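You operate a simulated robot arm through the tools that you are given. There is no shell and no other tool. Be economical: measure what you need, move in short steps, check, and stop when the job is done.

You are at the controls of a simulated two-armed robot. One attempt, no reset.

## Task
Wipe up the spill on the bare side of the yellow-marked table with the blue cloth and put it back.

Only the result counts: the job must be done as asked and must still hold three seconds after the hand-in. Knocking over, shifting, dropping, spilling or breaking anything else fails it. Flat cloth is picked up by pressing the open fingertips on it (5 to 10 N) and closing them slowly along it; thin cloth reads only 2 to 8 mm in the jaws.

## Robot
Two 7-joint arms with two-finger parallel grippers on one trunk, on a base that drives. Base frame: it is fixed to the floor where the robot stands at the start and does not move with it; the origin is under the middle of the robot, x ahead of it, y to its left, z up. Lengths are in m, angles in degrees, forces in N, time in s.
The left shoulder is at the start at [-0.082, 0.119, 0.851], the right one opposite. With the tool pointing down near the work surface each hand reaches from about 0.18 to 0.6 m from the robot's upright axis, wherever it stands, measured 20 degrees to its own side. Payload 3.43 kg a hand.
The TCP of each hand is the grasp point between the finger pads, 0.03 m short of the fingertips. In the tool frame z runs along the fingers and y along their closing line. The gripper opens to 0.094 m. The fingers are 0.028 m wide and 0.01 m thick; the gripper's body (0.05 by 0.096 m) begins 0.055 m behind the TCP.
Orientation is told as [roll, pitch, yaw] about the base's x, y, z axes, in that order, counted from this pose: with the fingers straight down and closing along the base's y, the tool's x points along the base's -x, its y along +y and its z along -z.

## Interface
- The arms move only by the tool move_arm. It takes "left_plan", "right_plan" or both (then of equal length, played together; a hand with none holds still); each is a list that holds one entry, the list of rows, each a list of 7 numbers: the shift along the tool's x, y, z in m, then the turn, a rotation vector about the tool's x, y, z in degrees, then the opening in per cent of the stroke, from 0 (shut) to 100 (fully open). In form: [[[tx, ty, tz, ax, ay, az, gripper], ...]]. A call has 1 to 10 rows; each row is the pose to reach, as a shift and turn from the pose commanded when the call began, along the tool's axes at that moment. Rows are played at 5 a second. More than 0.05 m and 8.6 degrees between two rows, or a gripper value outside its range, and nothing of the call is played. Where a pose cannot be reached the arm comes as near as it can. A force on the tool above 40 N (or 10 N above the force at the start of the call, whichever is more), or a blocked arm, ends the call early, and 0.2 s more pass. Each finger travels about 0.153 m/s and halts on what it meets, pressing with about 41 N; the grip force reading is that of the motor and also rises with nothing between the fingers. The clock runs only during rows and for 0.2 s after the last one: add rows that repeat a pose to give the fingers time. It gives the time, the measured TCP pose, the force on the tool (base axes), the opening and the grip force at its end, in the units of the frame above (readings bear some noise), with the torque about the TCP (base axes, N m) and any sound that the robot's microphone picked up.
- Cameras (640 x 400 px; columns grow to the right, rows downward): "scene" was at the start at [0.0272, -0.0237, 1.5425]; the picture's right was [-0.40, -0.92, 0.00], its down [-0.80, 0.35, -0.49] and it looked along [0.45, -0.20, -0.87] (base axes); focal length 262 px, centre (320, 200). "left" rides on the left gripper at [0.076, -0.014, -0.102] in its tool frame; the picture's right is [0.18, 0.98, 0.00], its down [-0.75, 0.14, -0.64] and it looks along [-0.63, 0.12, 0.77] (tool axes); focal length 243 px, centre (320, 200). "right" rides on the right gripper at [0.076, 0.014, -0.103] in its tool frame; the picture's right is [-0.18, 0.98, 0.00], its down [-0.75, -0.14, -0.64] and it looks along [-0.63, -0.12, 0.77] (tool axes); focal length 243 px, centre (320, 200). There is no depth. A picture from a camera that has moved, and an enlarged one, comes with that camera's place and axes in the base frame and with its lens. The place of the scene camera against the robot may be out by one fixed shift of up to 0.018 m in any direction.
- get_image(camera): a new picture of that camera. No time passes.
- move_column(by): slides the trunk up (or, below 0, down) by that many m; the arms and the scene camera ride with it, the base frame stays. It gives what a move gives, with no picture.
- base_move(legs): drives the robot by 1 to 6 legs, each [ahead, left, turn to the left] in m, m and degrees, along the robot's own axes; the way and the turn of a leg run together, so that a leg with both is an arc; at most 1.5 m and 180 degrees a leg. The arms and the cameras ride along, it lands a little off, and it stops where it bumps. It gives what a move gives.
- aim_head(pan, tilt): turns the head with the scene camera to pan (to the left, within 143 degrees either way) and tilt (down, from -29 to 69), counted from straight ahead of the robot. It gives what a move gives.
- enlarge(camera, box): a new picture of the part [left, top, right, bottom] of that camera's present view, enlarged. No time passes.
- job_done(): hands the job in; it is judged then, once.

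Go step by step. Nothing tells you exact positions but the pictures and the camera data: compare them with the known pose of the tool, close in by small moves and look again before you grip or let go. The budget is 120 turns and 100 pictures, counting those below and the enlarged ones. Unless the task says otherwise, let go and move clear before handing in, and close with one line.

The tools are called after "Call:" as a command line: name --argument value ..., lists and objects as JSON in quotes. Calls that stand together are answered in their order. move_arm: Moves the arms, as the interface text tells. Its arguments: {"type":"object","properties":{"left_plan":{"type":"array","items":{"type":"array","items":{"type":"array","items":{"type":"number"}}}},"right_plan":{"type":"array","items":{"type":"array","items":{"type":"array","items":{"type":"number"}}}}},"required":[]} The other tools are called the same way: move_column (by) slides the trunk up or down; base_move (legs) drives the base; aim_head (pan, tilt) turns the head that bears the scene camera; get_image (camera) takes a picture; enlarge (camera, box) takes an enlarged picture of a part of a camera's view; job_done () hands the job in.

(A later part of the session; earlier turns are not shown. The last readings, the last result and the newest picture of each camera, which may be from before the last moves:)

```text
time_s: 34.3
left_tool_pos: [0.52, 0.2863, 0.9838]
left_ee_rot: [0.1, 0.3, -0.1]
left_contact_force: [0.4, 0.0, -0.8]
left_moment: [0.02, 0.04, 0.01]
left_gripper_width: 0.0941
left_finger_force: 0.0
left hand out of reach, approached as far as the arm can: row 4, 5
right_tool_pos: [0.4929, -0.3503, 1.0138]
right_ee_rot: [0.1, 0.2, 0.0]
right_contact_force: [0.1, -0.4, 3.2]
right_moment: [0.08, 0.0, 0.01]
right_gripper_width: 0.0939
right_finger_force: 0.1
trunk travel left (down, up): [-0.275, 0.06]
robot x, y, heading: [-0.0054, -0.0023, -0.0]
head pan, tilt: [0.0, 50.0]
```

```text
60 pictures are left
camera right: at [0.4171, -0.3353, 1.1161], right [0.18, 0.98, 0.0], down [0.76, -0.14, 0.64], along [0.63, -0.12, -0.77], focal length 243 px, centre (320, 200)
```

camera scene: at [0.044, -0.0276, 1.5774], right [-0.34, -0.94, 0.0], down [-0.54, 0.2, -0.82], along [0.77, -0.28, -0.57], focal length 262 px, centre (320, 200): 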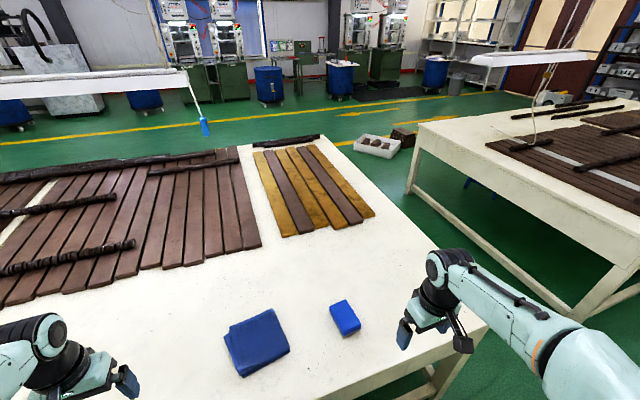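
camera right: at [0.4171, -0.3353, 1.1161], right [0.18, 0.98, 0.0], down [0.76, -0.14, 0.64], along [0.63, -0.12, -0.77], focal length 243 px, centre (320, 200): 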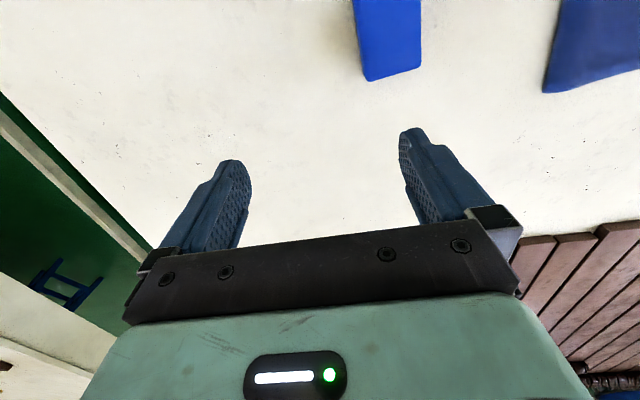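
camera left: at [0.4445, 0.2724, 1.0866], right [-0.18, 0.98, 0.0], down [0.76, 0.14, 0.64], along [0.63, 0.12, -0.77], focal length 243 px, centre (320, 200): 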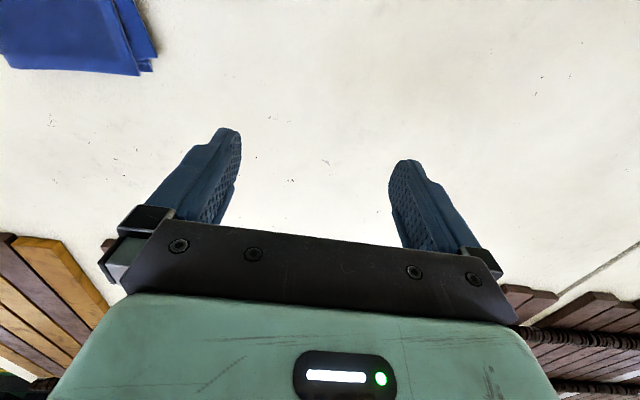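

Still nothing plain. I'll zoom the wrist views for subtle sheen.

Call:
enlarge --camera "left" --box '[140, 0, 460, 200]'

Call:
enlarge --camera "left" --box '[400, 0, 640, 240]'

Call:
enlarge --camera "right" --box '[60, 0, 380, 200]'

Call:
enlarge --camera "right" --box '[360, 0, 640, 240]'

```text
2.00 times, centred on (300, 100) of left
camera zoom: at [0.4445, 0.2724, 1.0866], right [-0.18, 0.98, 0.0], down [0.76, 0.14, 0.64], along [0.63, 0.12, -0.77], focal length 485 px, centre (360, 400)
```

zoom: 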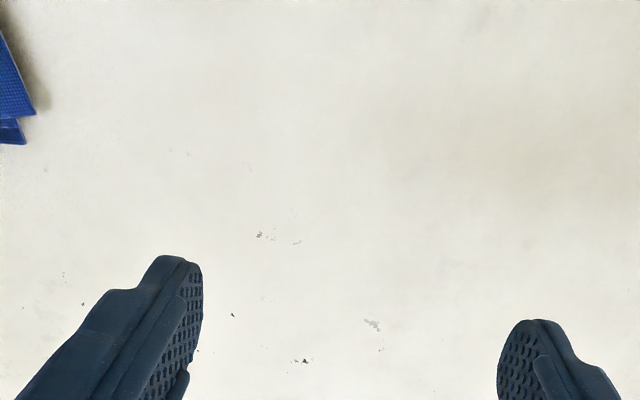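

```text
1.67 times, centred on (520, 120) of left
camera zoom: at [0.4445, 0.2724, 1.0866], right [-0.18, 0.98, 0.0], down [0.76, 0.14, 0.64], along [0.63, 0.12, -0.77], focal length 404 px, centre (-13, 333)
```

zoom: 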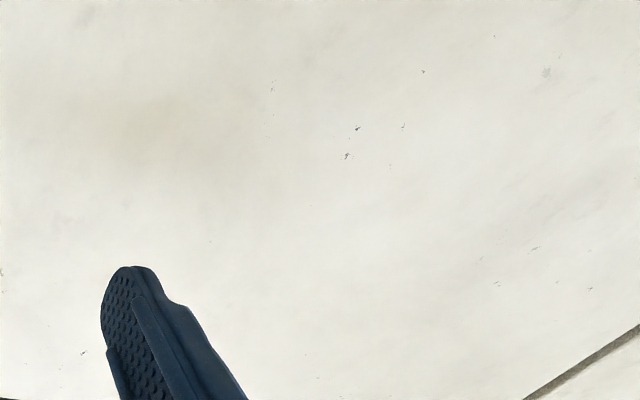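

```text
2.00 times, centred on (220, 100) of right
camera zoom: at [0.4171, -0.3353, 1.1161], right [0.18, 0.98, 0.0], down [0.76, -0.14, 0.64], along [0.63, -0.12, -0.77], focal length 485 px, centre (520, 400)
```

zoom: 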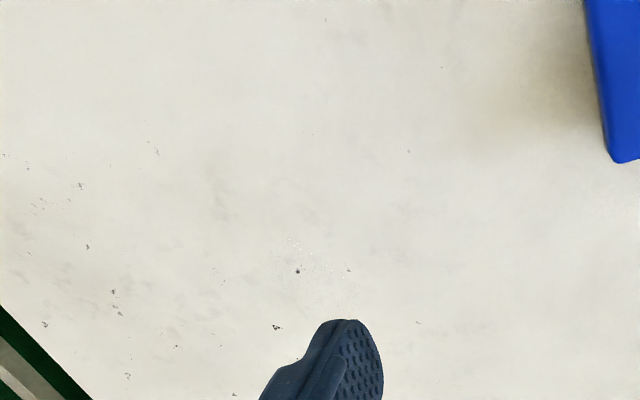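

```text
1.67 times, centred on (500, 120) of right
camera zoom: at [0.4171, -0.3353, 1.1161], right [0.18, 0.98, 0.0], down [0.76, -0.14, 0.64], along [0.63, -0.12, -0.77], focal length 404 px, centre (20, 333)
```

zoom: 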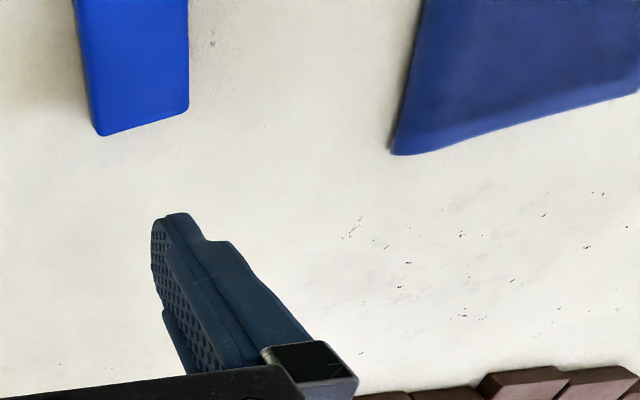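

In the right wrist zoom there are tiny white glints near (310,260), which may be a clear wet patch. I'll zoom there.

Call:
enlarge --camera "right" --box '[160, 95, 260, 158]'

```text
6.35 times, centred on (210, 126) of right
camera zoom: at [0.4171, -0.3353, 1.1161], right [0.18, 0.98, 0.0], down [0.76, -0.14, 0.64], along [0.63, -0.12, -0.77], focal length 1540 px, centre (1018, 667)
```

zoom: 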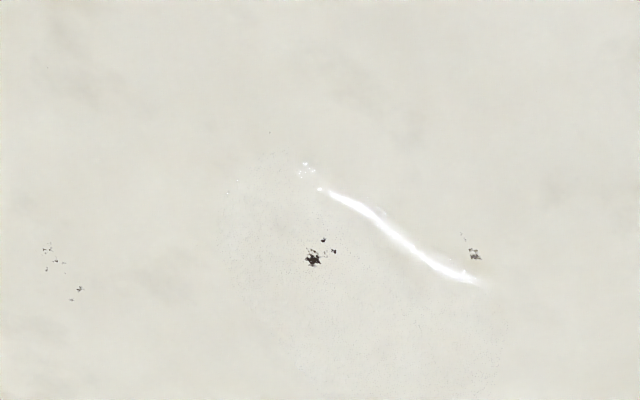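

That is it: a clear puddle with a specular rim, near (0.57, -0.54) on the right end of the table. I'll drive the base 0.15 m right so it lies between the fingers of the right wrist view.

Call:
base_move --legs '[[0, -0.15, 0]]'

Call:
enlarge --camera "right" --box '[220, 30, 420, 155]'

Call:
enlarge --camera "right" --box '[220, 110, 420, 235]'

Call:
aim_head --pan -25 --tilt 50

Call:
get_image --camera "scene"

```text
time_s: 36.3
left_tool_pos: [0.5183, 0.1347, 0.9851]
left_ee_rot: [0.1, 0.0, -0.2]
left_contact_force: [-0.2, 0.0, -0.4]
left_moment: [0.02, -0.03, -0.03]
left_gripper_width: 0.0939
left_finger_force: 0.1
right_tool_pos: [0.4893, -0.5011, 1.0127]
right_ee_rot: [0.0, 0.0, -0.2]
right_contact_force: [-0.6, 0.3, 0.0]
right_moment: [-0.02, 0.0, -0.02]
right_gripper_width: 0.0941
right_finger_force: 0.1
trunk travel left (down, up): [-0.275, 0.06]
robot x, y, heading: [-0.0064, -0.1499, -0.1]
head pan, tilt: [0.0, 50.0]
```

```text
3.20 times, centred on (320, 92) of right
camera zoom: at [0.414, -0.487, 1.1156], right [0.19, 0.98, 0.0], down [0.75, -0.14, 0.64], along [0.63, -0.12, -0.77], focal length 776 px, centre (320, 544)
```

zoom: 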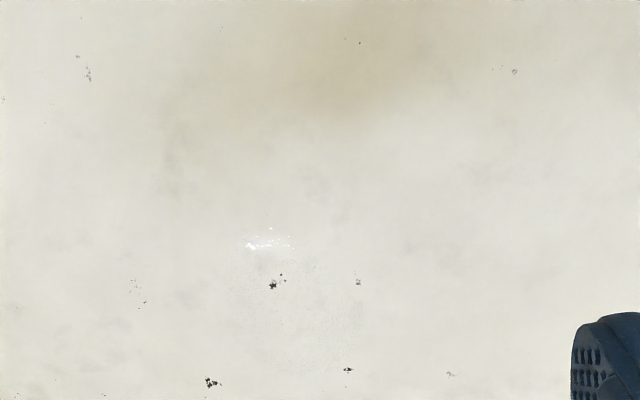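

```text
3.20 times, centred on (320, 172) of right
camera zoom: at [0.414, -0.487, 1.1156], right [0.19, 0.98, 0.0], down [0.75, -0.14, 0.64], along [0.63, -0.12, -0.77], focal length 776 px, centre (320, 288)
```

zoom: 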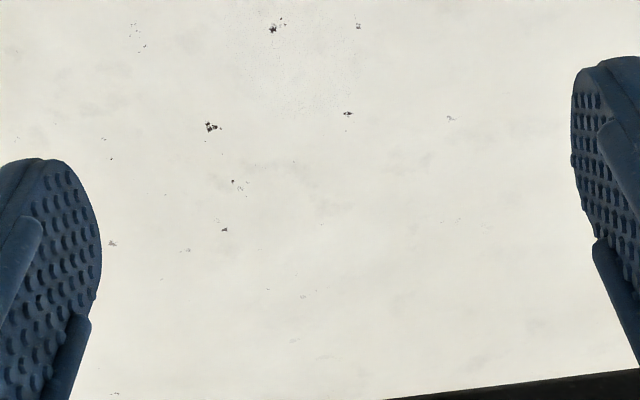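

```text
time_s: 37.2
left_tool_pos: [0.5168, 0.1359, 0.9855]
left_ee_rot: [0.0, 0.0, -0.3]
left_contact_force: [0.1, 0.3, 1.0]
left_moment: [-0.01, 0.03, 0.02]
left_gripper_width: 0.094
left_finger_force: 0.0
right_tool_pos: [0.4894, -0.5011, 1.0122]
right_ee_rot: [0.1, 0.1, -0.1]
right_contact_force: [-0.7, 0.3, -0.3]
right_moment: [0.02, 0.02, 0.0]
right_gripper_width: 0.0942
right_finger_force: 0.1
trunk travel left (down, up): [-0.275, 0.06]
robot x, y, heading: [-0.0087, -0.15, -0.2]
head pan, tilt: [-25.0, 50.0]
```

```text
52 pictures are left
camera scene: at [0.0308, -0.1804, 1.5556], right [-0.42, -0.91, 0.0], down [-0.69, 0.33, -0.64], along [0.58, -0.27, -0.77], focal length 262 px, centre (320, 200)
```

scene: 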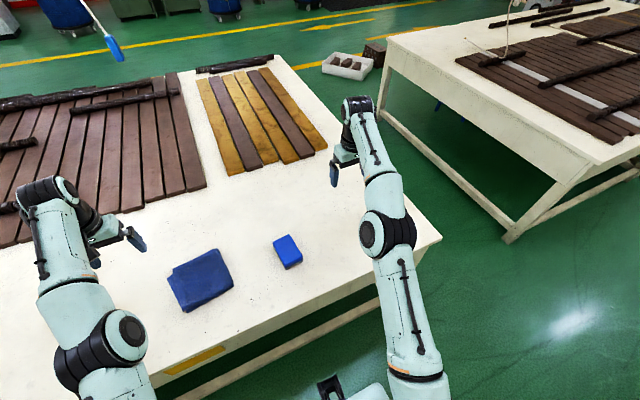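

The puddle shows near (305,300) of the first zoom; I'll magnify it for its outline.

Call:
enlarge --camera "right" --box '[270, 85, 360, 141]'

Call:
enlarge --camera "right" --box '[285, 97, 335, 128]'

```text
7.11 times, centred on (315, 113) of right
camera zoom: at [0.4141, -0.4867, 1.1157], right [0.19, 0.98, 0.0], down [0.75, -0.14, 0.64], along [0.63, -0.12, -0.77], focal length 1725 px, centre (356, 819)
```

zoom: 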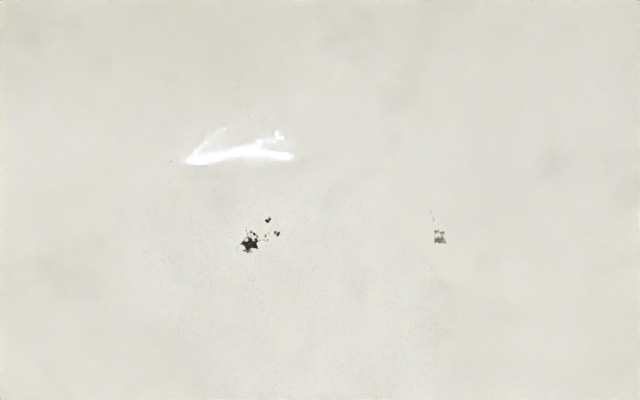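

```text
12.80 times, centred on (310, 112) of right
camera zoom: at [0.4141, -0.4867, 1.1157], right [0.19, 0.98, 0.0], down [0.75, -0.14, 0.64], along [0.63, -0.12, -0.77], focal length 3106 px, centre (448, 1320)
```

zoom: 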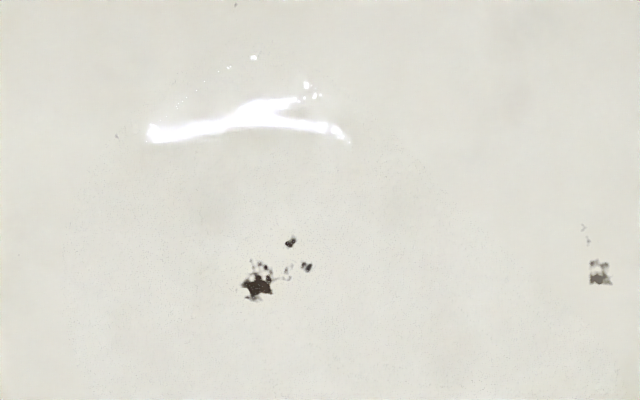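

The spill is a clear puddle about 7–8 cm wide centred near (0.556, -0.522), table top ≈0.764; the cloth is about 0.14 m square near (0.47, 0.0). I'll drive left so the right hand faces the cloth.

Call:
base_move --legs '[[0.02, 0.35, 0]]'

Call:
move_arm --right_plan '[[[0.02, 0.05, 0, 0, 0, 0, 100], [0.04, 0.1, 0, 0, 0, 0, 100], [0.04, 0.15, 0.02, 0, 0, 0, 100], [0.04, 0.15, 0.06, 0, 0, 0, 100]]]'

Call:
get_image --camera "right"

Call:
aim_head --pan -20 --tilt 55

Call:
get_image --camera "scene"

```text
time_s: 40.8
left_tool_pos: [0.5406, 0.4785, 0.9854]
left_ee_rot: [-0.1, 0.0, -0.3]
left_contact_force: [-0.2, 0.6, 0.5]
left_moment: [-0.03, 0.04, 0.01]
left_gripper_width: 0.0941
left_finger_force: 0.2
right_tool_pos: [0.511, -0.1588, 1.0137]
right_ee_rot: [0.0, 0.0, -0.3]
right_contact_force: [0.4, 0.2, 0.4]
right_moment: [-0.01, 0.01, 0.02]
right_gripper_width: 0.094
right_finger_force: 0.0
trunk travel left (down, up): [-0.275, 0.06]
robot x, y, heading: [0.0143, 0.194, -0.3]
head pan, tilt: [-25.0, 50.0]
```

```text
refused: row 1 steps farther than a row can; nothing moved
```

```text
49 pictures are left
camera right: at [0.4346, -0.1431, 1.1157], right [0.19, 0.98, 0.0], down [0.75, -0.14, 0.64], along [0.63, -0.12, -0.77], focal length 243 px, centre (320, 200)
```

right: 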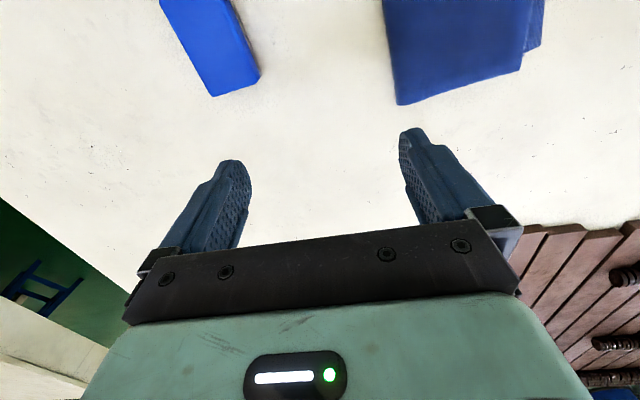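

```text
time_s: 41.5
left_tool_pos: [0.5404, 0.4786, 0.9858]
left_ee_rot: [-0.1, 0.0, -0.4]
left_contact_force: [-0.1, 0.6, 0.2]
left_moment: [0.0, 0.0, 0.03]
left_gripper_width: 0.094
left_finger_force: 0.0
right_tool_pos: [0.5091, -0.1584, 1.0128]
right_ee_rot: [-0.1, 0.1, -0.3]
right_contact_force: [0.8, 0.4, -0.1]
right_moment: [-0.01, 0.01, 0.0]
right_gripper_width: 0.0941
right_finger_force: 0.1
trunk travel left (down, up): [-0.275, 0.06]
robot x, y, heading: [0.0162, 0.1922, -0.5]
head pan, tilt: [-20.0, 55.0]
```

```text
48 pictures are left
camera scene: at [0.05, 0.1719, 1.5491], right [-0.35, -0.94, 0.0], down [-0.77, 0.28, -0.57], along [0.54, -0.2, -0.82], focal length 262 px, centre (320, 200)
```

scene: 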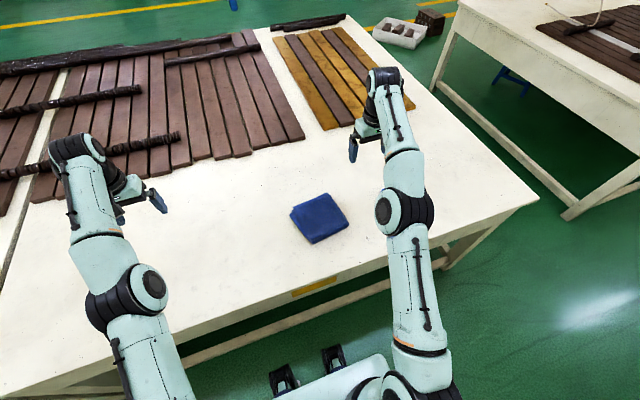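

Cloth centre works out at (0.478, 0.003). I'll bring the right hand above it and partway down.

Call:
move_arm --right_plan '[[[0.008, 0.04, 0, 0, 0, 0, 100], [0.016, 0.08, 0, 0, 0, 0, 100], [0.024, 0.12, 0, 0, 0, 0, 100], [0.032, 0.161, 0, 0, 0, 0, 100], [0.032, 0.161, 0.04, 0, 0, 0, 100], [0.032, 0.161, 0.08, 0, 0, 0, 100], [0.032, 0.161, 0.12, 0, 0, 0, 100], [0.032, 0.161, 0.15, 0, 0, 0, 100]]]'

Call:
get_image --camera "right"

Call:
get_image --camera "scene"

```text
time_s: 43.2
left_tool_pos: [0.5403, 0.4769, 0.9853]
left_ee_rot: [0.0, 0.0, -0.3]
left_contact_force: [-0.2, -0.3, 0.0]
left_moment: [0.0, -0.03, 0.02]
left_gripper_width: 0.0944
left_finger_force: 0.0
right_tool_pos: [0.4805, 0.0024, 0.8634]
right_ee_rot: [0.0, 0.0, -0.3]
right_contact_force: [0.3, 0.1, 0.5]
right_moment: [0.01, 0.03, -0.03]
right_gripper_width: 0.0942
right_finger_force: 0.0
trunk travel left (down, up): [-0.275, 0.06]
robot x, y, heading: [0.02, 0.1942, -0.2]
head pan, tilt: [-20.0, 55.0]
```

```text
47 pictures are left
camera right: at [0.404, 0.0172, 0.9655], right [0.19, 0.98, 0.0], down [0.75, -0.14, 0.64], along [0.63, -0.12, -0.77], focal length 243 px, centre (320, 200)
```

right: 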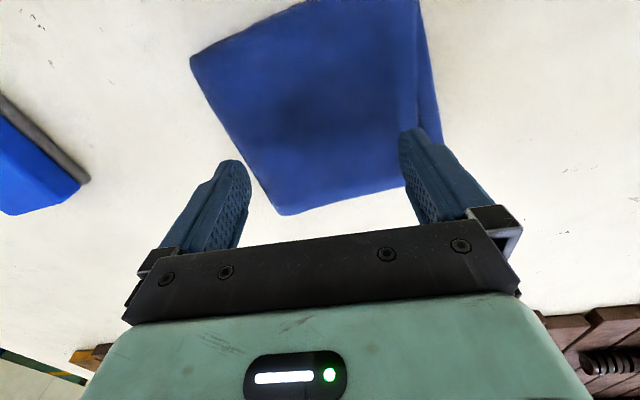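

```text
46 pictures are left
camera scene: at [0.0502, 0.1719, 1.5491], right [-0.35, -0.94, 0.0], down [-0.77, 0.28, -0.57], along [0.54, -0.2, -0.82], focal length 262 px, centre (320, 200)
```

scene: 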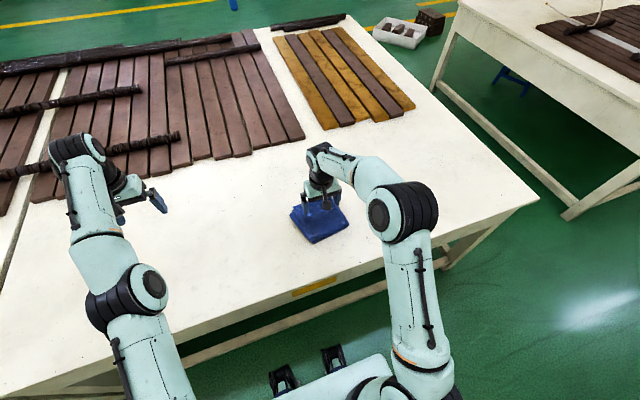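

The hand is over the cloth's middle. I'll descend gently until light contact.

Call:
move_arm --right_plan '[[[0, 0, 0.02, 0, 0, 0, 100], [0, 0, 0.035, 0, 0, 0, 100], [0, 0, 0.045, 0, 0, 0, 100], [0, 0, 0.05, 0, 0, 0, 100], [0, 0, 0.05, 0, 0, 0, 100]]]'

```text
time_s: 44.5
left_tool_pos: [0.5398, 0.4785, 0.9859]
left_ee_rot: [0.0, 0.0, -0.3]
left_contact_force: [0.6, 0.3, 0.2]
left_moment: [-0.01, 0.04, -0.01]
left_gripper_width: 0.0939
left_finger_force: 0.1
right_tool_pos: [0.4793, 0.0036, 0.8133]
right_ee_rot: [0.0, -0.1, -0.4]
right_contact_force: [0.4, 0.6, 0.9]
right_moment: [0.01, -0.01, 0.01]
right_gripper_width: 0.094
right_finger_force: 0.1
trunk travel left (down, up): [-0.275, 0.06]
robot x, y, heading: [0.0125, 0.1975, -0.2]
head pan, tilt: [-20.0, 55.0]
```

Call:
move_arm --right_plan '[[[0, 0, 0.003, 0, 0, 0, 100], [0, 0, 0.006, 0, 0, 0, 100], [0, 0, 0.009, 0, 0, 0, 100], [0, 0, 0.009, 0, 0, 0, 100]]]'

```text
time_s: 45.5
left_tool_pos: [0.5399, 0.4795, 0.9861]
left_ee_rot: [0.1, -0.1, -0.2]
left_contact_force: [0.4, 0.2, 0.3]
left_moment: [-0.03, 0.01, 0.01]
left_gripper_width: 0.0941
left_finger_force: 0.1
right_tool_pos: [0.4792, 0.0038, 0.8065]
right_ee_rot: [0.0, -0.3, -0.4]
right_contact_force: [-0.3, 1.1, 16.7]
right_moment: [0.05, 0.02, 0.03]
right_gripper_width: 0.093
right_finger_force: 0.1
trunk travel left (down, up): [-0.275, 0.06]
robot x, y, heading: [0.0146, 0.1905, -0.4]
head pan, tilt: [-20.0, 55.0]
```

Contact at tip height ≈0.777 with 17 N; I'll ease off toward 5–10 N.

Call:
move_arm --right_plan '[[[0, 0, -0.002, 0, 0, 0, 100], [0, 0, -0.002, 0, 0, 0, 100]]]'

```text
time_s: 46.0
left_tool_pos: [0.5399, 0.4797, 0.9856]
left_ee_rot: [0.0, 0.1, -0.4]
left_contact_force: [0.5, 0.4, -0.4]
left_moment: [-0.01, 0.02, 0.02]
left_gripper_width: 0.0939
left_finger_force: 0.0
right_tool_pos: [0.4784, 0.0034, 0.8064]
right_ee_rot: [0.0, -0.1, -0.3]
right_contact_force: [1.6, 1.8, 12.0]
right_moment: [0.08, -0.06, -0.01]
right_gripper_width: 0.0932
right_finger_force: 0.2
trunk travel left (down, up): [-0.275, 0.06]
robot x, y, heading: [0.0159, 0.1965, -0.5]
head pan, tilt: [-20.0, 55.0]
```

Call:
move_arm --right_plan '[[[0, 0, -0.0015, 0, 0, 0, 100], [0, 0, -0.0015, 0, 0, 0, 94], [0, 0, -0.0015, 0, 0, 0, 88], [0, 0, -0.0015, 0, 0, 0, 82], [0, 0, -0.0015, 0, 0, 0, 76], [0, 0, -0.0015, 0, 0, 0, 70], [0, 0, -0.0015, 0, 0, 0, 64], [0, 0, -0.0015, 0, 0, 0, 58], [0, 0, -0.0015, 0, 0, 0, 52], [0, 0, -0.0015, 0, 0, 0, 46]]]'

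Call:
get_image --camera "right"

```text
time_s: 48.2
left_tool_pos: [0.5407, 0.4784, 0.986]
left_ee_rot: [0.0, 0.0, -0.4]
left_contact_force: [0.4, 0.8, -0.2]
left_moment: [-0.01, 0.02, 0.02]
left_gripper_width: 0.0937
left_finger_force: 0.0
right_tool_pos: [0.4792, 0.0031, 0.8071]
right_ee_rot: [0.0, 0.0, -0.3]
right_contact_force: [0.1, 0.3, 7.8]
right_moment: [0.01, -0.03, 0.02]
right_gripper_width: 0.0431
right_finger_force: 0.0
trunk travel left (down, up): [-0.275, 0.06]
robot x, y, heading: [0.0195, 0.1924, -0.2]
head pan, tilt: [-20.0, 55.0]
```

```text
45 pictures are left
camera right: at [0.4027, 0.0182, 0.9104], right [0.19, 0.98, 0.0], down [0.75, -0.14, 0.64], along [0.63, -0.12, -0.77], focal length 243 px, centre (320, 200)
```

right: 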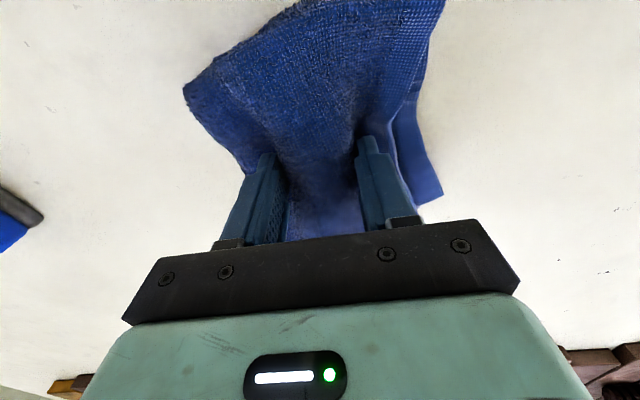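

The cloth is rucking up between the fingers nicely. I'll close the rest of the way slowly.

Call:
move_arm --right_plan '[[[0, 0, 0, 0, 0, 0, 40], [0, 0, 0, 0, 0, 0, 34], [0, 0, 0, 0, 0, 0, 28], [0, 0, 0, 0, 0, 0, 22], [0, 0, 0, 0, 0, 0, 16], [0, 0, 0, 0, 0, 0, 10], [0, 0, 0, 0, 0, 0, 5], [0, 0, 0, 0, 0, 0, 0], [0, 0, 0, 0, 0, 0, 0], [0, 0, 0, 0, 0, 0, 0]]]'

Call:
get_image --camera "right"

```text
time_s: 50.5
left_tool_pos: [0.5391, 0.478, 0.9862]
left_ee_rot: [0.0, 0.1, -0.3]
left_contact_force: [-0.3, 0.1, 0.7]
left_moment: [0.0, 0.01, 0.0]
left_gripper_width: 0.094
left_finger_force: 0.0
right_tool_pos: [0.4795, 0.0029, 0.8081]
right_ee_rot: [-0.1, 0.0, -0.4]
right_contact_force: [0.1, 0.1, 7.7]
right_moment: [0.02, 0.02, 0.07]
right_gripper_width: 0.0192
right_finger_force: 40.4
trunk travel left (down, up): [-0.275, 0.06]
robot x, y, heading: [0.0186, 0.1966, -0.5]
head pan, tilt: [-20.0, 55.0]
```

```text
44 pictures are left
camera right: at [0.4027, 0.0182, 0.9104], right [0.19, 0.98, 0.0], down [0.75, -0.14, 0.64], along [0.63, -0.12, -0.77], focal length 243 px, centre (320, 200)
```

right: 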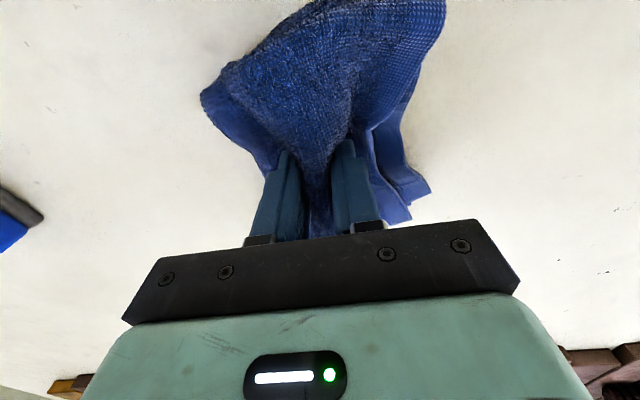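

A 19 mm fold is gripped at 40 N. Now I'll lift and check.

Call:
move_arm --right_plan '[[[0, 0, -0.02, 0, 0, 0, 0], [0, 0, -0.05, 0, 0, 0, 0], [0, 0, -0.08, 0, 0, 0, 0], [0, 0, -0.11, 0, 0, 0, 0], [0, 0, -0.15, 0, 0, 0, 0], [0, 0, -0.19, 0, 0, 0, 0], [0, 0, -0.19, 0, 0, 0, 0]]]'

Call:
get_image --camera "right"

Call:
get_image --camera "scene"

```text
time_s: 52.0
left_tool_pos: [0.5407, 0.4786, 0.986]
left_ee_rot: [0.0, 0.1, -0.3]
left_contact_force: [0.7, 0.3, -0.2]
left_moment: [0.01, -0.02, 0.01]
left_gripper_width: 0.094
left_finger_force: 0.1
right_tool_pos: [0.4776, 0.0027, 0.9965]
right_ee_rot: [0.1, 0.0, -0.4]
right_contact_force: [-0.5, 0.6, 0.4]
right_moment: [-0.01, 0.01, 0.1]
right_gripper_width: 0.0187
right_finger_force: 41.3
trunk travel left (down, up): [-0.275, 0.06]
robot x, y, heading: [0.0156, 0.1972, -0.2]
head pan, tilt: [-20.0, 55.0]
```

```text
43 pictures are left
camera right: at [0.4023, 0.0175, 1.0995], right [0.19, 0.98, 0.0], down [0.75, -0.14, 0.64], along [0.63, -0.12, -0.77], focal length 243 px, centre (320, 200)
```

right: 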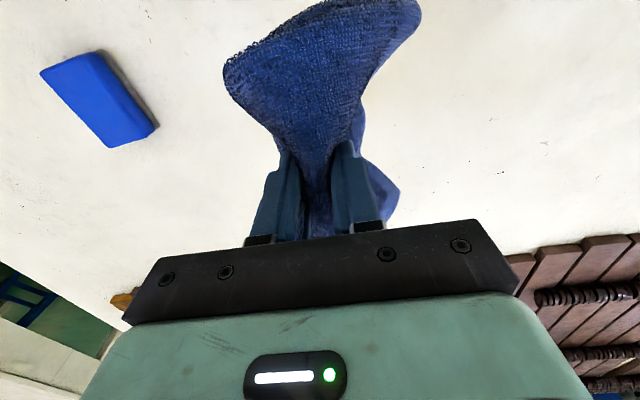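

```text
42 pictures are left
camera scene: at [0.0502, 0.1718, 1.5491], right [-0.35, -0.94, 0.0], down [-0.77, 0.28, -0.57], along [0.54, -0.2, -0.82], focal length 262 px, centre (320, 200)
```

scene: 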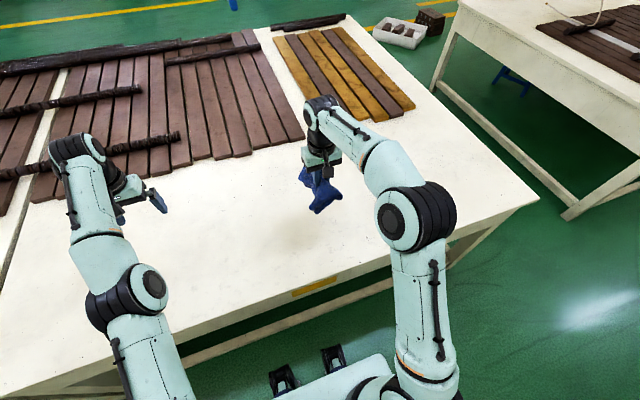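

The cloth is firmly held and the sponge is untouched. I'll drive right and slightly ahead to bring it above the spill.

Call:
base_move --legs '[[0, -0.53, 0], [0.06, 0, 0]]'

Call:
get_image --camera "right"

```text
time_s: 57.7
left_tool_pos: [0.5473, -0.0615, 0.9857]
left_ee_rot: [0.0, 0.0, -0.7]
left_contact_force: [0.7, -0.5, -0.7]
left_moment: [0.03, -0.01, 0.02]
left_gripper_width: 0.0942
left_finger_force: 0.1
right_tool_pos: [0.4848, -0.5368, 0.9954]
right_ee_rot: [0.1, -0.1, -0.4]
right_contact_force: [-0.2, 0.3, 0.3]
right_moment: [0.0, -0.03, 0.14]
right_gripper_width: 0.019
right_finger_force: 41.6
trunk travel left (down, up): [-0.275, 0.06]
robot x, y, heading: [0.0207, -0.3474, -0.6]
head pan, tilt: [-20.0, 55.0]
stopped in leg 2: the robot was blocked; the commanded pose is now the measured one
```

```text
41 pictures are left
camera right: at [0.4085, -0.522, 1.0986], right [0.19, 0.98, 0.0], down [0.75, -0.15, 0.64], along [0.63, -0.12, -0.77], focal length 243 px, centre (320, 200)
```

right: 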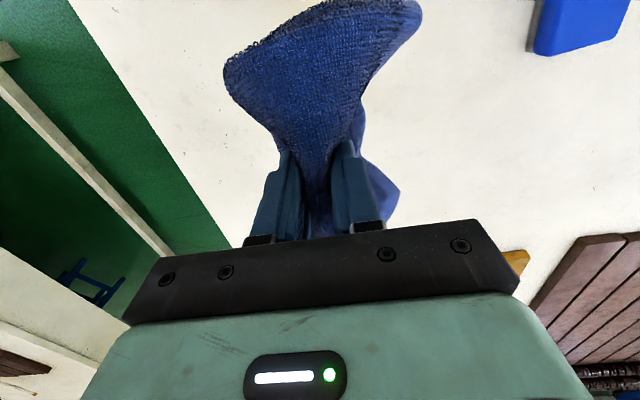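

The base stopped against something at x≈0.02, which is fine since the reach suffices. I'll move the hand over the spill and lower the cloth.

Call:
move_arm --right_plan '[[[-0.035, 0.008, 0, 0, 0, 0, 0], [-0.07, 0.015, 0, 0, 0, 0, 0], [-0.07, 0.015, 0.04, 0, 0, 0, 0], [-0.07, 0.015, 0.08, 0, 0, 0, 0], [-0.07, 0.015, 0.11, 0, 0, 0, 0], [-0.07, 0.015, 0.14, 0, 0, 0, 0], [-0.07, 0.015, 0.16, 0, 0, 0, 0], [-0.07, 0.015, 0.17, 0, 0, 0, 0], [-0.07, 0.015, 0.175, 0, 0, 0, 0]]]'

Call:
get_image --camera "right"

Call:
get_image --camera "scene"

```text
time_s: 59.7
left_tool_pos: [0.5478, -0.0616, 0.9861]
left_ee_rot: [0.1, 0.0, -0.6]
left_contact_force: [-0.6, 0.7, 0.1]
left_moment: [-0.03, 0.0, -0.01]
left_gripper_width: 0.0939
left_finger_force: 0.1
right_tool_pos: [0.5512, -0.5224, 0.8201]
right_ee_rot: [0.0, 0.0, -0.4]
right_contact_force: [-0.9, 0.0, 2.1]
right_moment: [0.02, 0.0, 0.13]
right_gripper_width: 0.0189
right_finger_force: 40.8
trunk travel left (down, up): [-0.275, 0.06]
robot x, y, heading: [0.0219, -0.3395, -0.5]
head pan, tilt: [-20.0, 55.0]
```

```text
40 pictures are left
camera right: at [0.4757, -0.5073, 0.923], right [0.19, 0.98, 0.0], down [0.75, -0.15, 0.64], along [0.63, -0.12, -0.77], focal length 243 px, centre (320, 200)
```

right: 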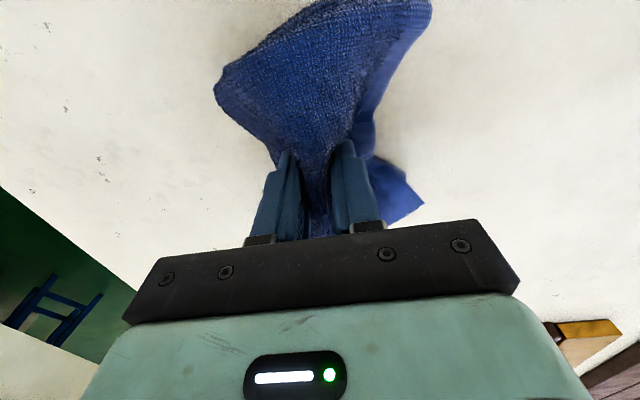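

```text
39 pictures are left
camera scene: at [0.0559, -0.3663, 1.5491], right [-0.35, -0.94, 0.0], down [-0.77, 0.29, -0.57], along [0.54, -0.2, -0.82], focal length 262 px, centre (320, 200)
```

scene: 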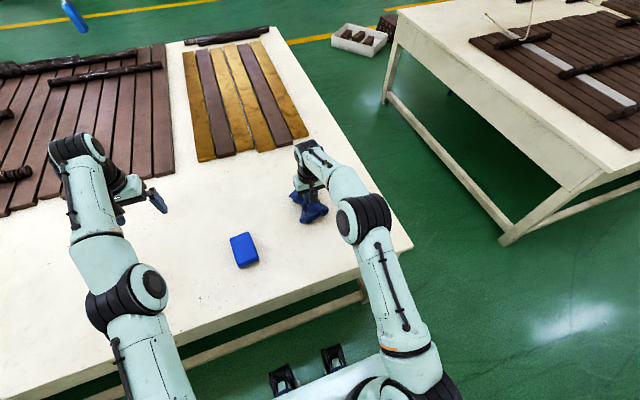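

The cloth touches at 2 N. I'll press a bit more.

Call:
move_arm --right_plan '[[[-0.003, 0, 0.005, 0, 0, 0, 0], [-0.004, 0, 0.01, 0, 0, 0, 0], [-0.004, 0, 0.013, 0, 0, 0, 0], [-0.004, 0, 0.013, 0, 0, 0, 0]]]'

```text
time_s: 60.7
left_tool_pos: [0.5469, -0.061, 0.9873]
left_ee_rot: [0.0, -0.1, -0.5]
left_contact_force: [-0.1, -0.5, -0.6]
left_moment: [0.02, -0.02, 0.01]
left_gripper_width: 0.0938
left_finger_force: 0.1
right_tool_pos: [0.556, -0.5215, 0.8107]
right_ee_rot: [0.0, -0.3, -0.5]
right_contact_force: [-3.1, 1.9, 20.1]
right_moment: [0.08, 0.16, 0.1]
right_gripper_width: 0.0184
right_finger_force: 40.6
trunk travel left (down, up): [-0.275, 0.06]
robot x, y, heading: [0.0224, -0.3432, -0.6]
head pan, tilt: [-20.0, 55.0]
```

Pressing at 20 N; I'll ease slightly and wipe in a zigzag over ±5 cm.

Call:
move_arm --right_plan '[[[0, -0.02, -0.003, 0, 0, 0, 0], [0, -0.045, -0.003, 0, 0, 0, 0], [0, -0.02, -0.003, 0, 0, 0, 0], [0, 0.01, -0.003, 0, 0, 0, 0], [0, 0.045, -0.003, 0, 0, 0, 0], [-0.02, 0.045, -0.003, 0, 0, 0, 0], [-0.02, 0.02, -0.003, 0, 0, 0, 0], [-0.02, -0.01, -0.003, 0, 0, 0, 0], [-0.02, -0.045, -0.003, 0, 0, 0, 0], [-0.02, -0.02, -0.003, 0, 0, 0, 0]]]'

```text
time_s: 62.9
left_tool_pos: [0.5478, -0.0606, 0.9857]
left_ee_rot: [0.0, 0.0, -0.7]
left_contact_force: [-0.2, 0.2, 1.0]
left_moment: [0.02, 0.01, 0.0]
left_gripper_width: 0.094
left_finger_force: 0.0
right_tool_pos: [0.5788, -0.5461, 0.8126]
right_ee_rot: [-0.1, 0.0, -0.4]
right_contact_force: [-0.4, -2.2, 5.5]
right_moment: [-0.05, 0.04, 0.14]
right_gripper_width: 0.0185
right_finger_force: 41.4
trunk travel left (down, up): [-0.275, 0.06]
robot x, y, heading: [0.0214, -0.3451, -0.4]
head pan, tilt: [-20.0, 55.0]
```

Good contact held. More passes at other x lines, with a touch more pressure.

Call:
move_arm --right_plan '[[[-0.02, 0, 0.002, 0, 0, 0, 0], [-0.02, 0.03, 0.002, 0, 0, 0, 0], [-0.015, 0.06, 0.002, 0, 0, 0, 0], [0.01, 0.06, 0.002, 0, 0, 0, 0], [0.035, 0.06, 0.002, 0, 0, 0, 0], [0.035, 0.03, 0.002, 0, 0, 0, 0], [0.035, 0, 0.002, 0, 0, 0, 0], [0.035, -0.02, 0.002, 0, 0, 0, 0], [0.055, 0, 0.002, 0, 0, 0, 0], [0.06, 0.03, 0.002, 0, 0, 0, 0]]]'

Call:
move_arm --right_plan '[[[-0.03, 0, 0, 0, 0, 0, 0], [-0.06, 0, 0, 0, 0, 0, 0], [-0.075, 0, 0, 0, 0, 0, 0], [-0.07, -0.02, 0, 0, 0, 0, 0], [-0.035, -0.02, 0, 0, 0, 0, 0], [0, -0.02, 0, 0, 0, 0, 0], [0, 0.025, 0, 0, 0, 0, 0], [-0.035, 0.025, 0, 0, 0, 0, 0], [-0.065, 0.025, 0, 0, 0, 0, 0], [-0.035, 0, 0, 0, 0, 0, 0]]]'

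```text
time_s: 65.1
left_tool_pos: [0.5479, -0.0618, 0.9853]
left_ee_rot: [0.0, -0.1, -0.6]
left_contact_force: [0.3, 0.7, 0.1]
left_moment: [-0.03, 0.03, 0.0]
left_gripper_width: 0.0939
left_finger_force: 0.1
right_tool_pos: [0.5177, -0.5137, 0.811]
right_ee_rot: [-0.2, -0.1, -0.5]
right_contact_force: [-0.6, -6.7, 17.5]
right_moment: [-0.2, 0.08, 0.16]
right_gripper_width: 0.0186
right_finger_force: 40.9
right hand out of reach, approached as far as the arm can: row 1, 2, 3
trunk travel left (down, up): [-0.275, 0.06]
robot x, y, heading: [0.0224, -0.3481, -0.3]
head pan, tilt: [-20.0, 55.0]
```

```text
time_s: 67.2
left_tool_pos: [0.5467, -0.062, 0.9849]
left_ee_rot: [-0.1, 0.0, -0.7]
left_contact_force: [0.2, -0.4, -0.1]
left_moment: [-0.02, -0.03, 0.02]
left_gripper_width: 0.0937
left_finger_force: 0.1
right_tool_pos: [0.5705, -0.4856, 0.8095]
right_ee_rot: [-0.1, 1.5, -0.2]
right_contact_force: [-4.6, -0.1, 20.1]
right_moment: [-0.04, 0.09, 0.0]
right_gripper_width: 0.0188
right_finger_force: 40.7
right hand out of reach, approached as far as the arm can: row 3, 4
trunk travel left (down, up): [-0.275, 0.06]
robot x, y, heading: [0.0208, -0.3444, -0.7]
head pan, tilt: [-20.0, 55.0]
stopped in row 10 (right hand): the force on the tool passed its limit at 79 N (the readings are from after the stop); the commanded pose is now the measured one
```

I'll lift and look at the spill spot from the side, comparing with the first glint view.

Call:
move_arm --right_plan '[[[0, 0, -0.03, 0, 0, 0, 0], [0, 0, -0.07, 0, 0, 0, 0], [0.02, 0.01, -0.11, 0, 0, 0, 0], [0.04, 0.04, -0.14, 0, 0, 0, 0], [0.06, 0.07, -0.17, 0, 0, 0, 0], [0.08, 0.11, -0.19, 0, 0, 0, 0], [0.08, 0.15, -0.2, 0, 0, 0, 0], [0.08, 0.17, -0.2, 0, 0, 0, 0]]]'

Call:
get_image --camera "right"

Call:
enlarge --camera "right" --box '[130, 95, 230, 158]'

```text
time_s: 69.0
left_tool_pos: [0.5472, -0.0626, 0.9852]
left_ee_rot: [0.0, -0.1, -0.6]
left_contact_force: [-0.9, 0.2, -1.4]
left_moment: [-0.01, -0.01, -0.03]
left_gripper_width: 0.0939
left_finger_force: 0.0
right_tool_pos: [0.4973, -0.317, 1.0084]
right_ee_rot: [-0.2, 1.8, -0.1]
right_contact_force: [-0.2, 0.2, -0.6]
right_moment: [0.06, 0.02, 0.03]
right_gripper_width: 0.0187
right_finger_force: 41.1
trunk travel left (down, up): [-0.275, 0.06]
robot x, y, heading: [0.0203, -0.3418, -0.6]
head pan, tilt: [-20.0, 55.0]
```

```text
38 pictures are left
camera right: at [0.4248, -0.3009, 1.1131], right [0.19, 0.98, -0.01], down [0.77, -0.14, 0.62], along [0.61, -0.12, -0.79], focal length 243 px, centre (320, 200)
```

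right: 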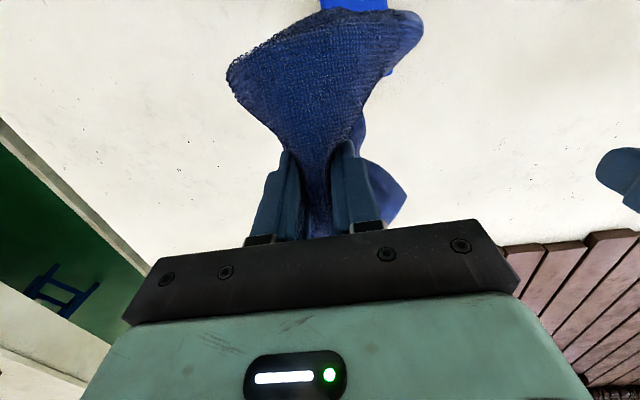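

```text
6.35 times, centred on (180, 126) of right
camera zoom: at [0.4248, -0.3009, 1.1131], right [0.19, 0.98, -0.01], down [0.77, -0.14, 0.62], along [0.61, -0.12, -0.79], focal length 1540 px, centre (1209, 667)
```

zoom: 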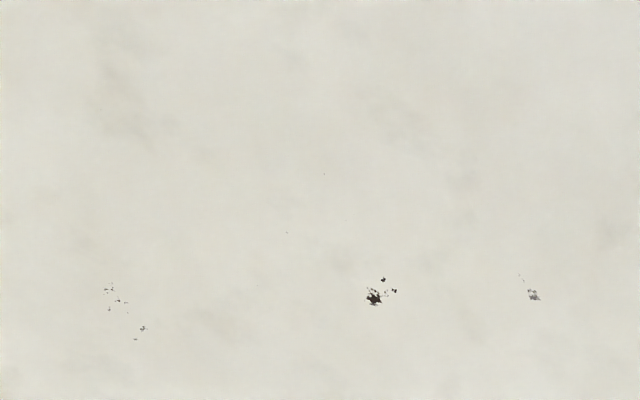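

The stippling and glint are gone around the dark speck. I'll check the lower rest of the puddle area as well, after removing the small tilt.

Call:
move_arm --right_plan '[[[0, -0.02, 0, 0, -1.8, 0, 0], [0, -0.02, 0, 0, -1.8, 0, 0]]]'

Call:
enlarge --camera "right" --box '[140, 90, 240, 153]'

Call:
enlarge --camera "right" --box '[150, 130, 250, 193]'

```text
time_s: 69.5
left_tool_pos: [0.5484, -0.0622, 0.9844]
left_ee_rot: [0.0, 0.0, -0.6]
left_contact_force: [-0.1, 0.7, -0.2]
left_moment: [0.01, 0.0, 0.0]
left_gripper_width: 0.0942
left_finger_force: 0.0
right_tool_pos: [0.4986, -0.3348, 1.0076]
right_ee_rot: [-0.3, 0.0, -0.2]
right_contact_force: [0.2, 0.2, -0.5]
right_moment: [0.08, 0.03, 0.05]
right_gripper_width: 0.0187
right_finger_force: 41.7
trunk travel left (down, up): [-0.275, 0.06]
robot x, y, heading: [0.0214, -0.3451, -0.8]
head pan, tilt: [-20.0, 55.0]
```

```text
6.35 times, centred on (190, 122) of right
camera zoom: at [0.422, -0.3207, 1.1103], right [0.19, 0.98, 0.0], down [0.75, -0.14, 0.64], along [0.63, -0.12, -0.77], focal length 1540 px, centre (1145, 698)
```

zoom: 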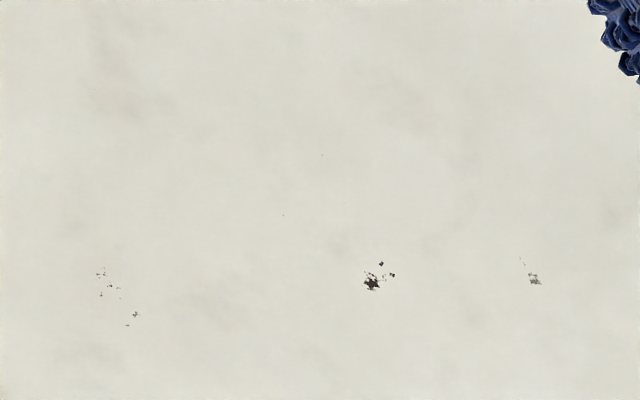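

```text
6.35 times, centred on (200, 162) of right
camera zoom: at [0.422, -0.3207, 1.1103], right [0.19, 0.98, 0.0], down [0.75, -0.14, 0.64], along [0.63, -0.12, -0.77], focal length 1540 px, centre (1082, 444)
```

zoom: 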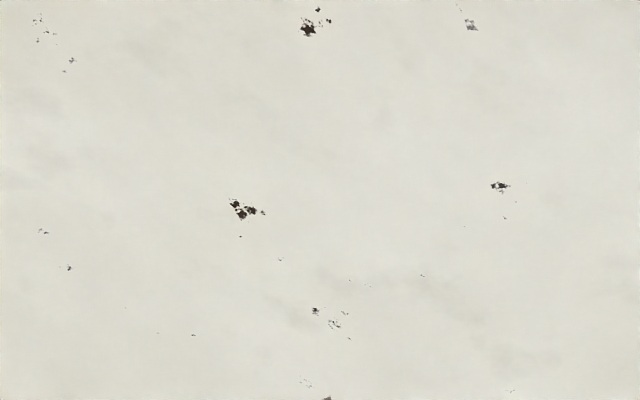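

The spill is gone. I'll drive back left with the cloth to its original place.

Call:
base_move --legs '[[-0.01, 0.53, 0.5]]'

```text
time_s: 74.7
left_tool_pos: [0.5354, 0.4784, 0.984]
left_ee_rot: [0.0, 0.0, 0.2]
left_contact_force: [0.5, 0.0, 0.8]
left_moment: [-0.01, -0.03, 0.0]
left_gripper_width: 0.094
left_finger_force: 0.0
right_tool_pos: [0.4898, 0.204, 1.0083]
right_ee_rot: [-0.2, 0.0, 0.5]
right_contact_force: [-0.8, 0.1, -0.7]
right_moment: [0.04, 0.02, -0.08]
right_gripper_width: 0.0187
right_finger_force: 40.9
trunk travel left (down, up): [-0.275, 0.06]
robot x, y, heading: [0.0131, 0.1923, 0.1]
head pan, tilt: [-20.0, 55.0]
```

Call:
move_arm --right_plan '[[[0.003, -0.045, 0, 0, 0, 0, 0], [0.006, -0.09, 0, 0, 0, 0, 0], [0.009, -0.135, 0, 0, 0, 0, 0], [0.0105, -0.18, 0, 0, 0, 0, 0], [0.0105, -0.201, 0.02, 0, 0, 0, 0], [0.0105, -0.201, 0.06, 0, 0, 0, 0], [0.0105, -0.201, 0.1, 0, 0, 0, 0], [0.0105, -0.201, 0.14, 0, 0, 0, 0], [0.0105, -0.201, 0.17, 0, 0, 0, 0], [0.0105, -0.201, 0.185, 0, 0, 0, 0]]]'

Call:
get_image --camera "right"

Call:
get_image --camera "scene"

```text
time_s: 76.9
left_tool_pos: [0.5358, 0.4786, 0.9839]
left_ee_rot: [-0.1, 0.0, 0.2]
left_contact_force: [0.5, -1.4, 0.5]
left_moment: [0.0, -0.02, 0.01]
left_gripper_width: 0.0938
left_finger_force: 0.0
right_tool_pos: [0.4815, 0.001, 0.824]
right_ee_rot: [-0.2, -0.1, 0.7]
right_contact_force: [0.2, 0.4, 0.0]
right_moment: [0.07, 0.0, -0.08]
right_gripper_width: 0.0188
right_finger_force: 41.5
trunk travel left (down, up): [-0.275, 0.06]
robot x, y, heading: [0.013, 0.1892, 0.3]
head pan, tilt: [-20.0, 55.0]
```

```text
34 pictures are left
camera right: at [0.4045, 0.0151, 0.9269], right [0.17, 0.98, 0.0], down [0.75, -0.13, 0.64], along [0.63, -0.11, -0.77], focal length 243 px, centre (320, 200)
```

right: 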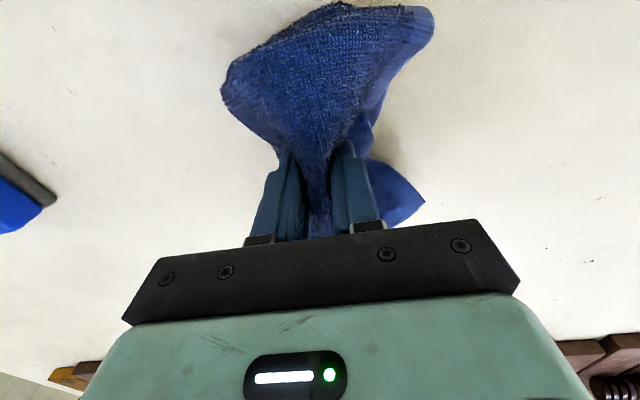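

```text
33 pictures are left
camera scene: at [0.0481, 0.1676, 1.5491], right [-0.34, -0.94, 0.0], down [-0.77, 0.28, -0.57], along [0.54, -0.19, -0.82], focal length 262 px, centre (320, 200)
```

scene: 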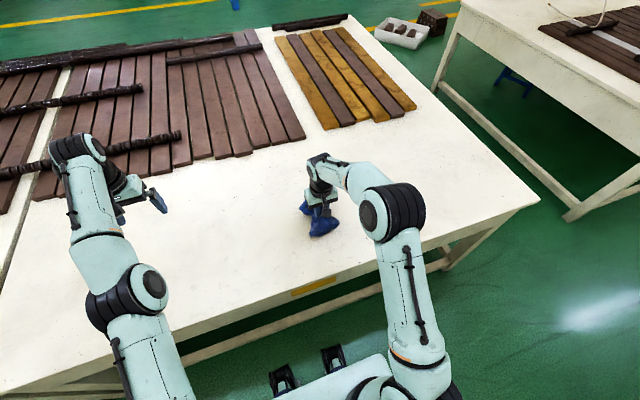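

The cloth is over its old place. I'll lower to light contact and open slowly so it spreads.

Call:
move_arm --right_plan '[[[0.001, 0.002, 0.006, 0, 0, 0, 0], [0.001, 0.002, 0.011, 0, 0, 0, 0], [0.001, 0.002, 0.013, 0, 0, 0, 0], [0.001, 0.002, 0.013, 0, 0, 0, 20], [0.001, 0.002, 0.013, 0, 0, 0, 30], [0.001, 0.002, 0.013, 0, 0, 0, 40], [0.001, 0.002, 0.013, 0, 0, 0, 50], [0.001, 0.002, 0.013, 0, 0, 0, 60], [0.001, 0.002, 0.013, 0, 0, 0, 70], [0.001, 0.002, 0.013, 0, 0, 0, 80]]]'

Call:
get_image --camera "right"

```text
time_s: 79.1
left_tool_pos: [0.5361, 0.4777, 0.9844]
left_ee_rot: [0.0, 0.0, 0.3]
left_contact_force: [0.0, 1.2, -0.6]
left_moment: [0.0, -0.03, 0.02]
left_gripper_width: 0.094
left_finger_force: 0.2
right_tool_pos: [0.4797, 0.0033, 0.8108]
right_ee_rot: [-0.2, -0.1, 0.6]
right_contact_force: [-0.6, 0.7, 2.1]
right_moment: [0.0, 0.0, 0.02]
right_gripper_width: 0.0746
right_finger_force: 0.1
trunk travel left (down, up): [-0.275, 0.06]
robot x, y, heading: [0.012, 0.1893, 0.2]
head pan, tilt: [-20.0, 55.0]
```

```text
32 pictures are left
camera right: at [0.4038, 0.0173, 0.9139], right [0.17, 0.98, 0.0], down [0.75, -0.13, 0.64], along [0.63, -0.11, -0.77], focal length 243 px, centre (320, 200)
```

right: 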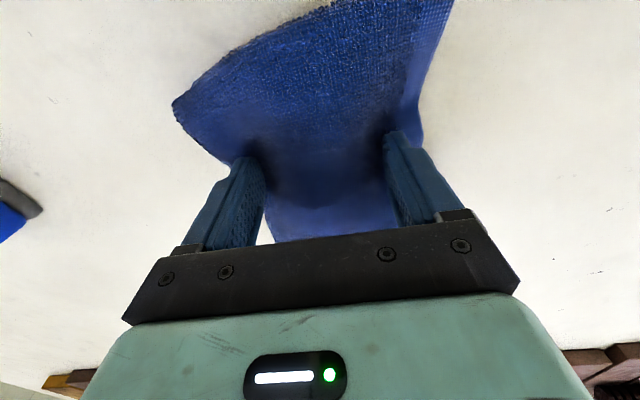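

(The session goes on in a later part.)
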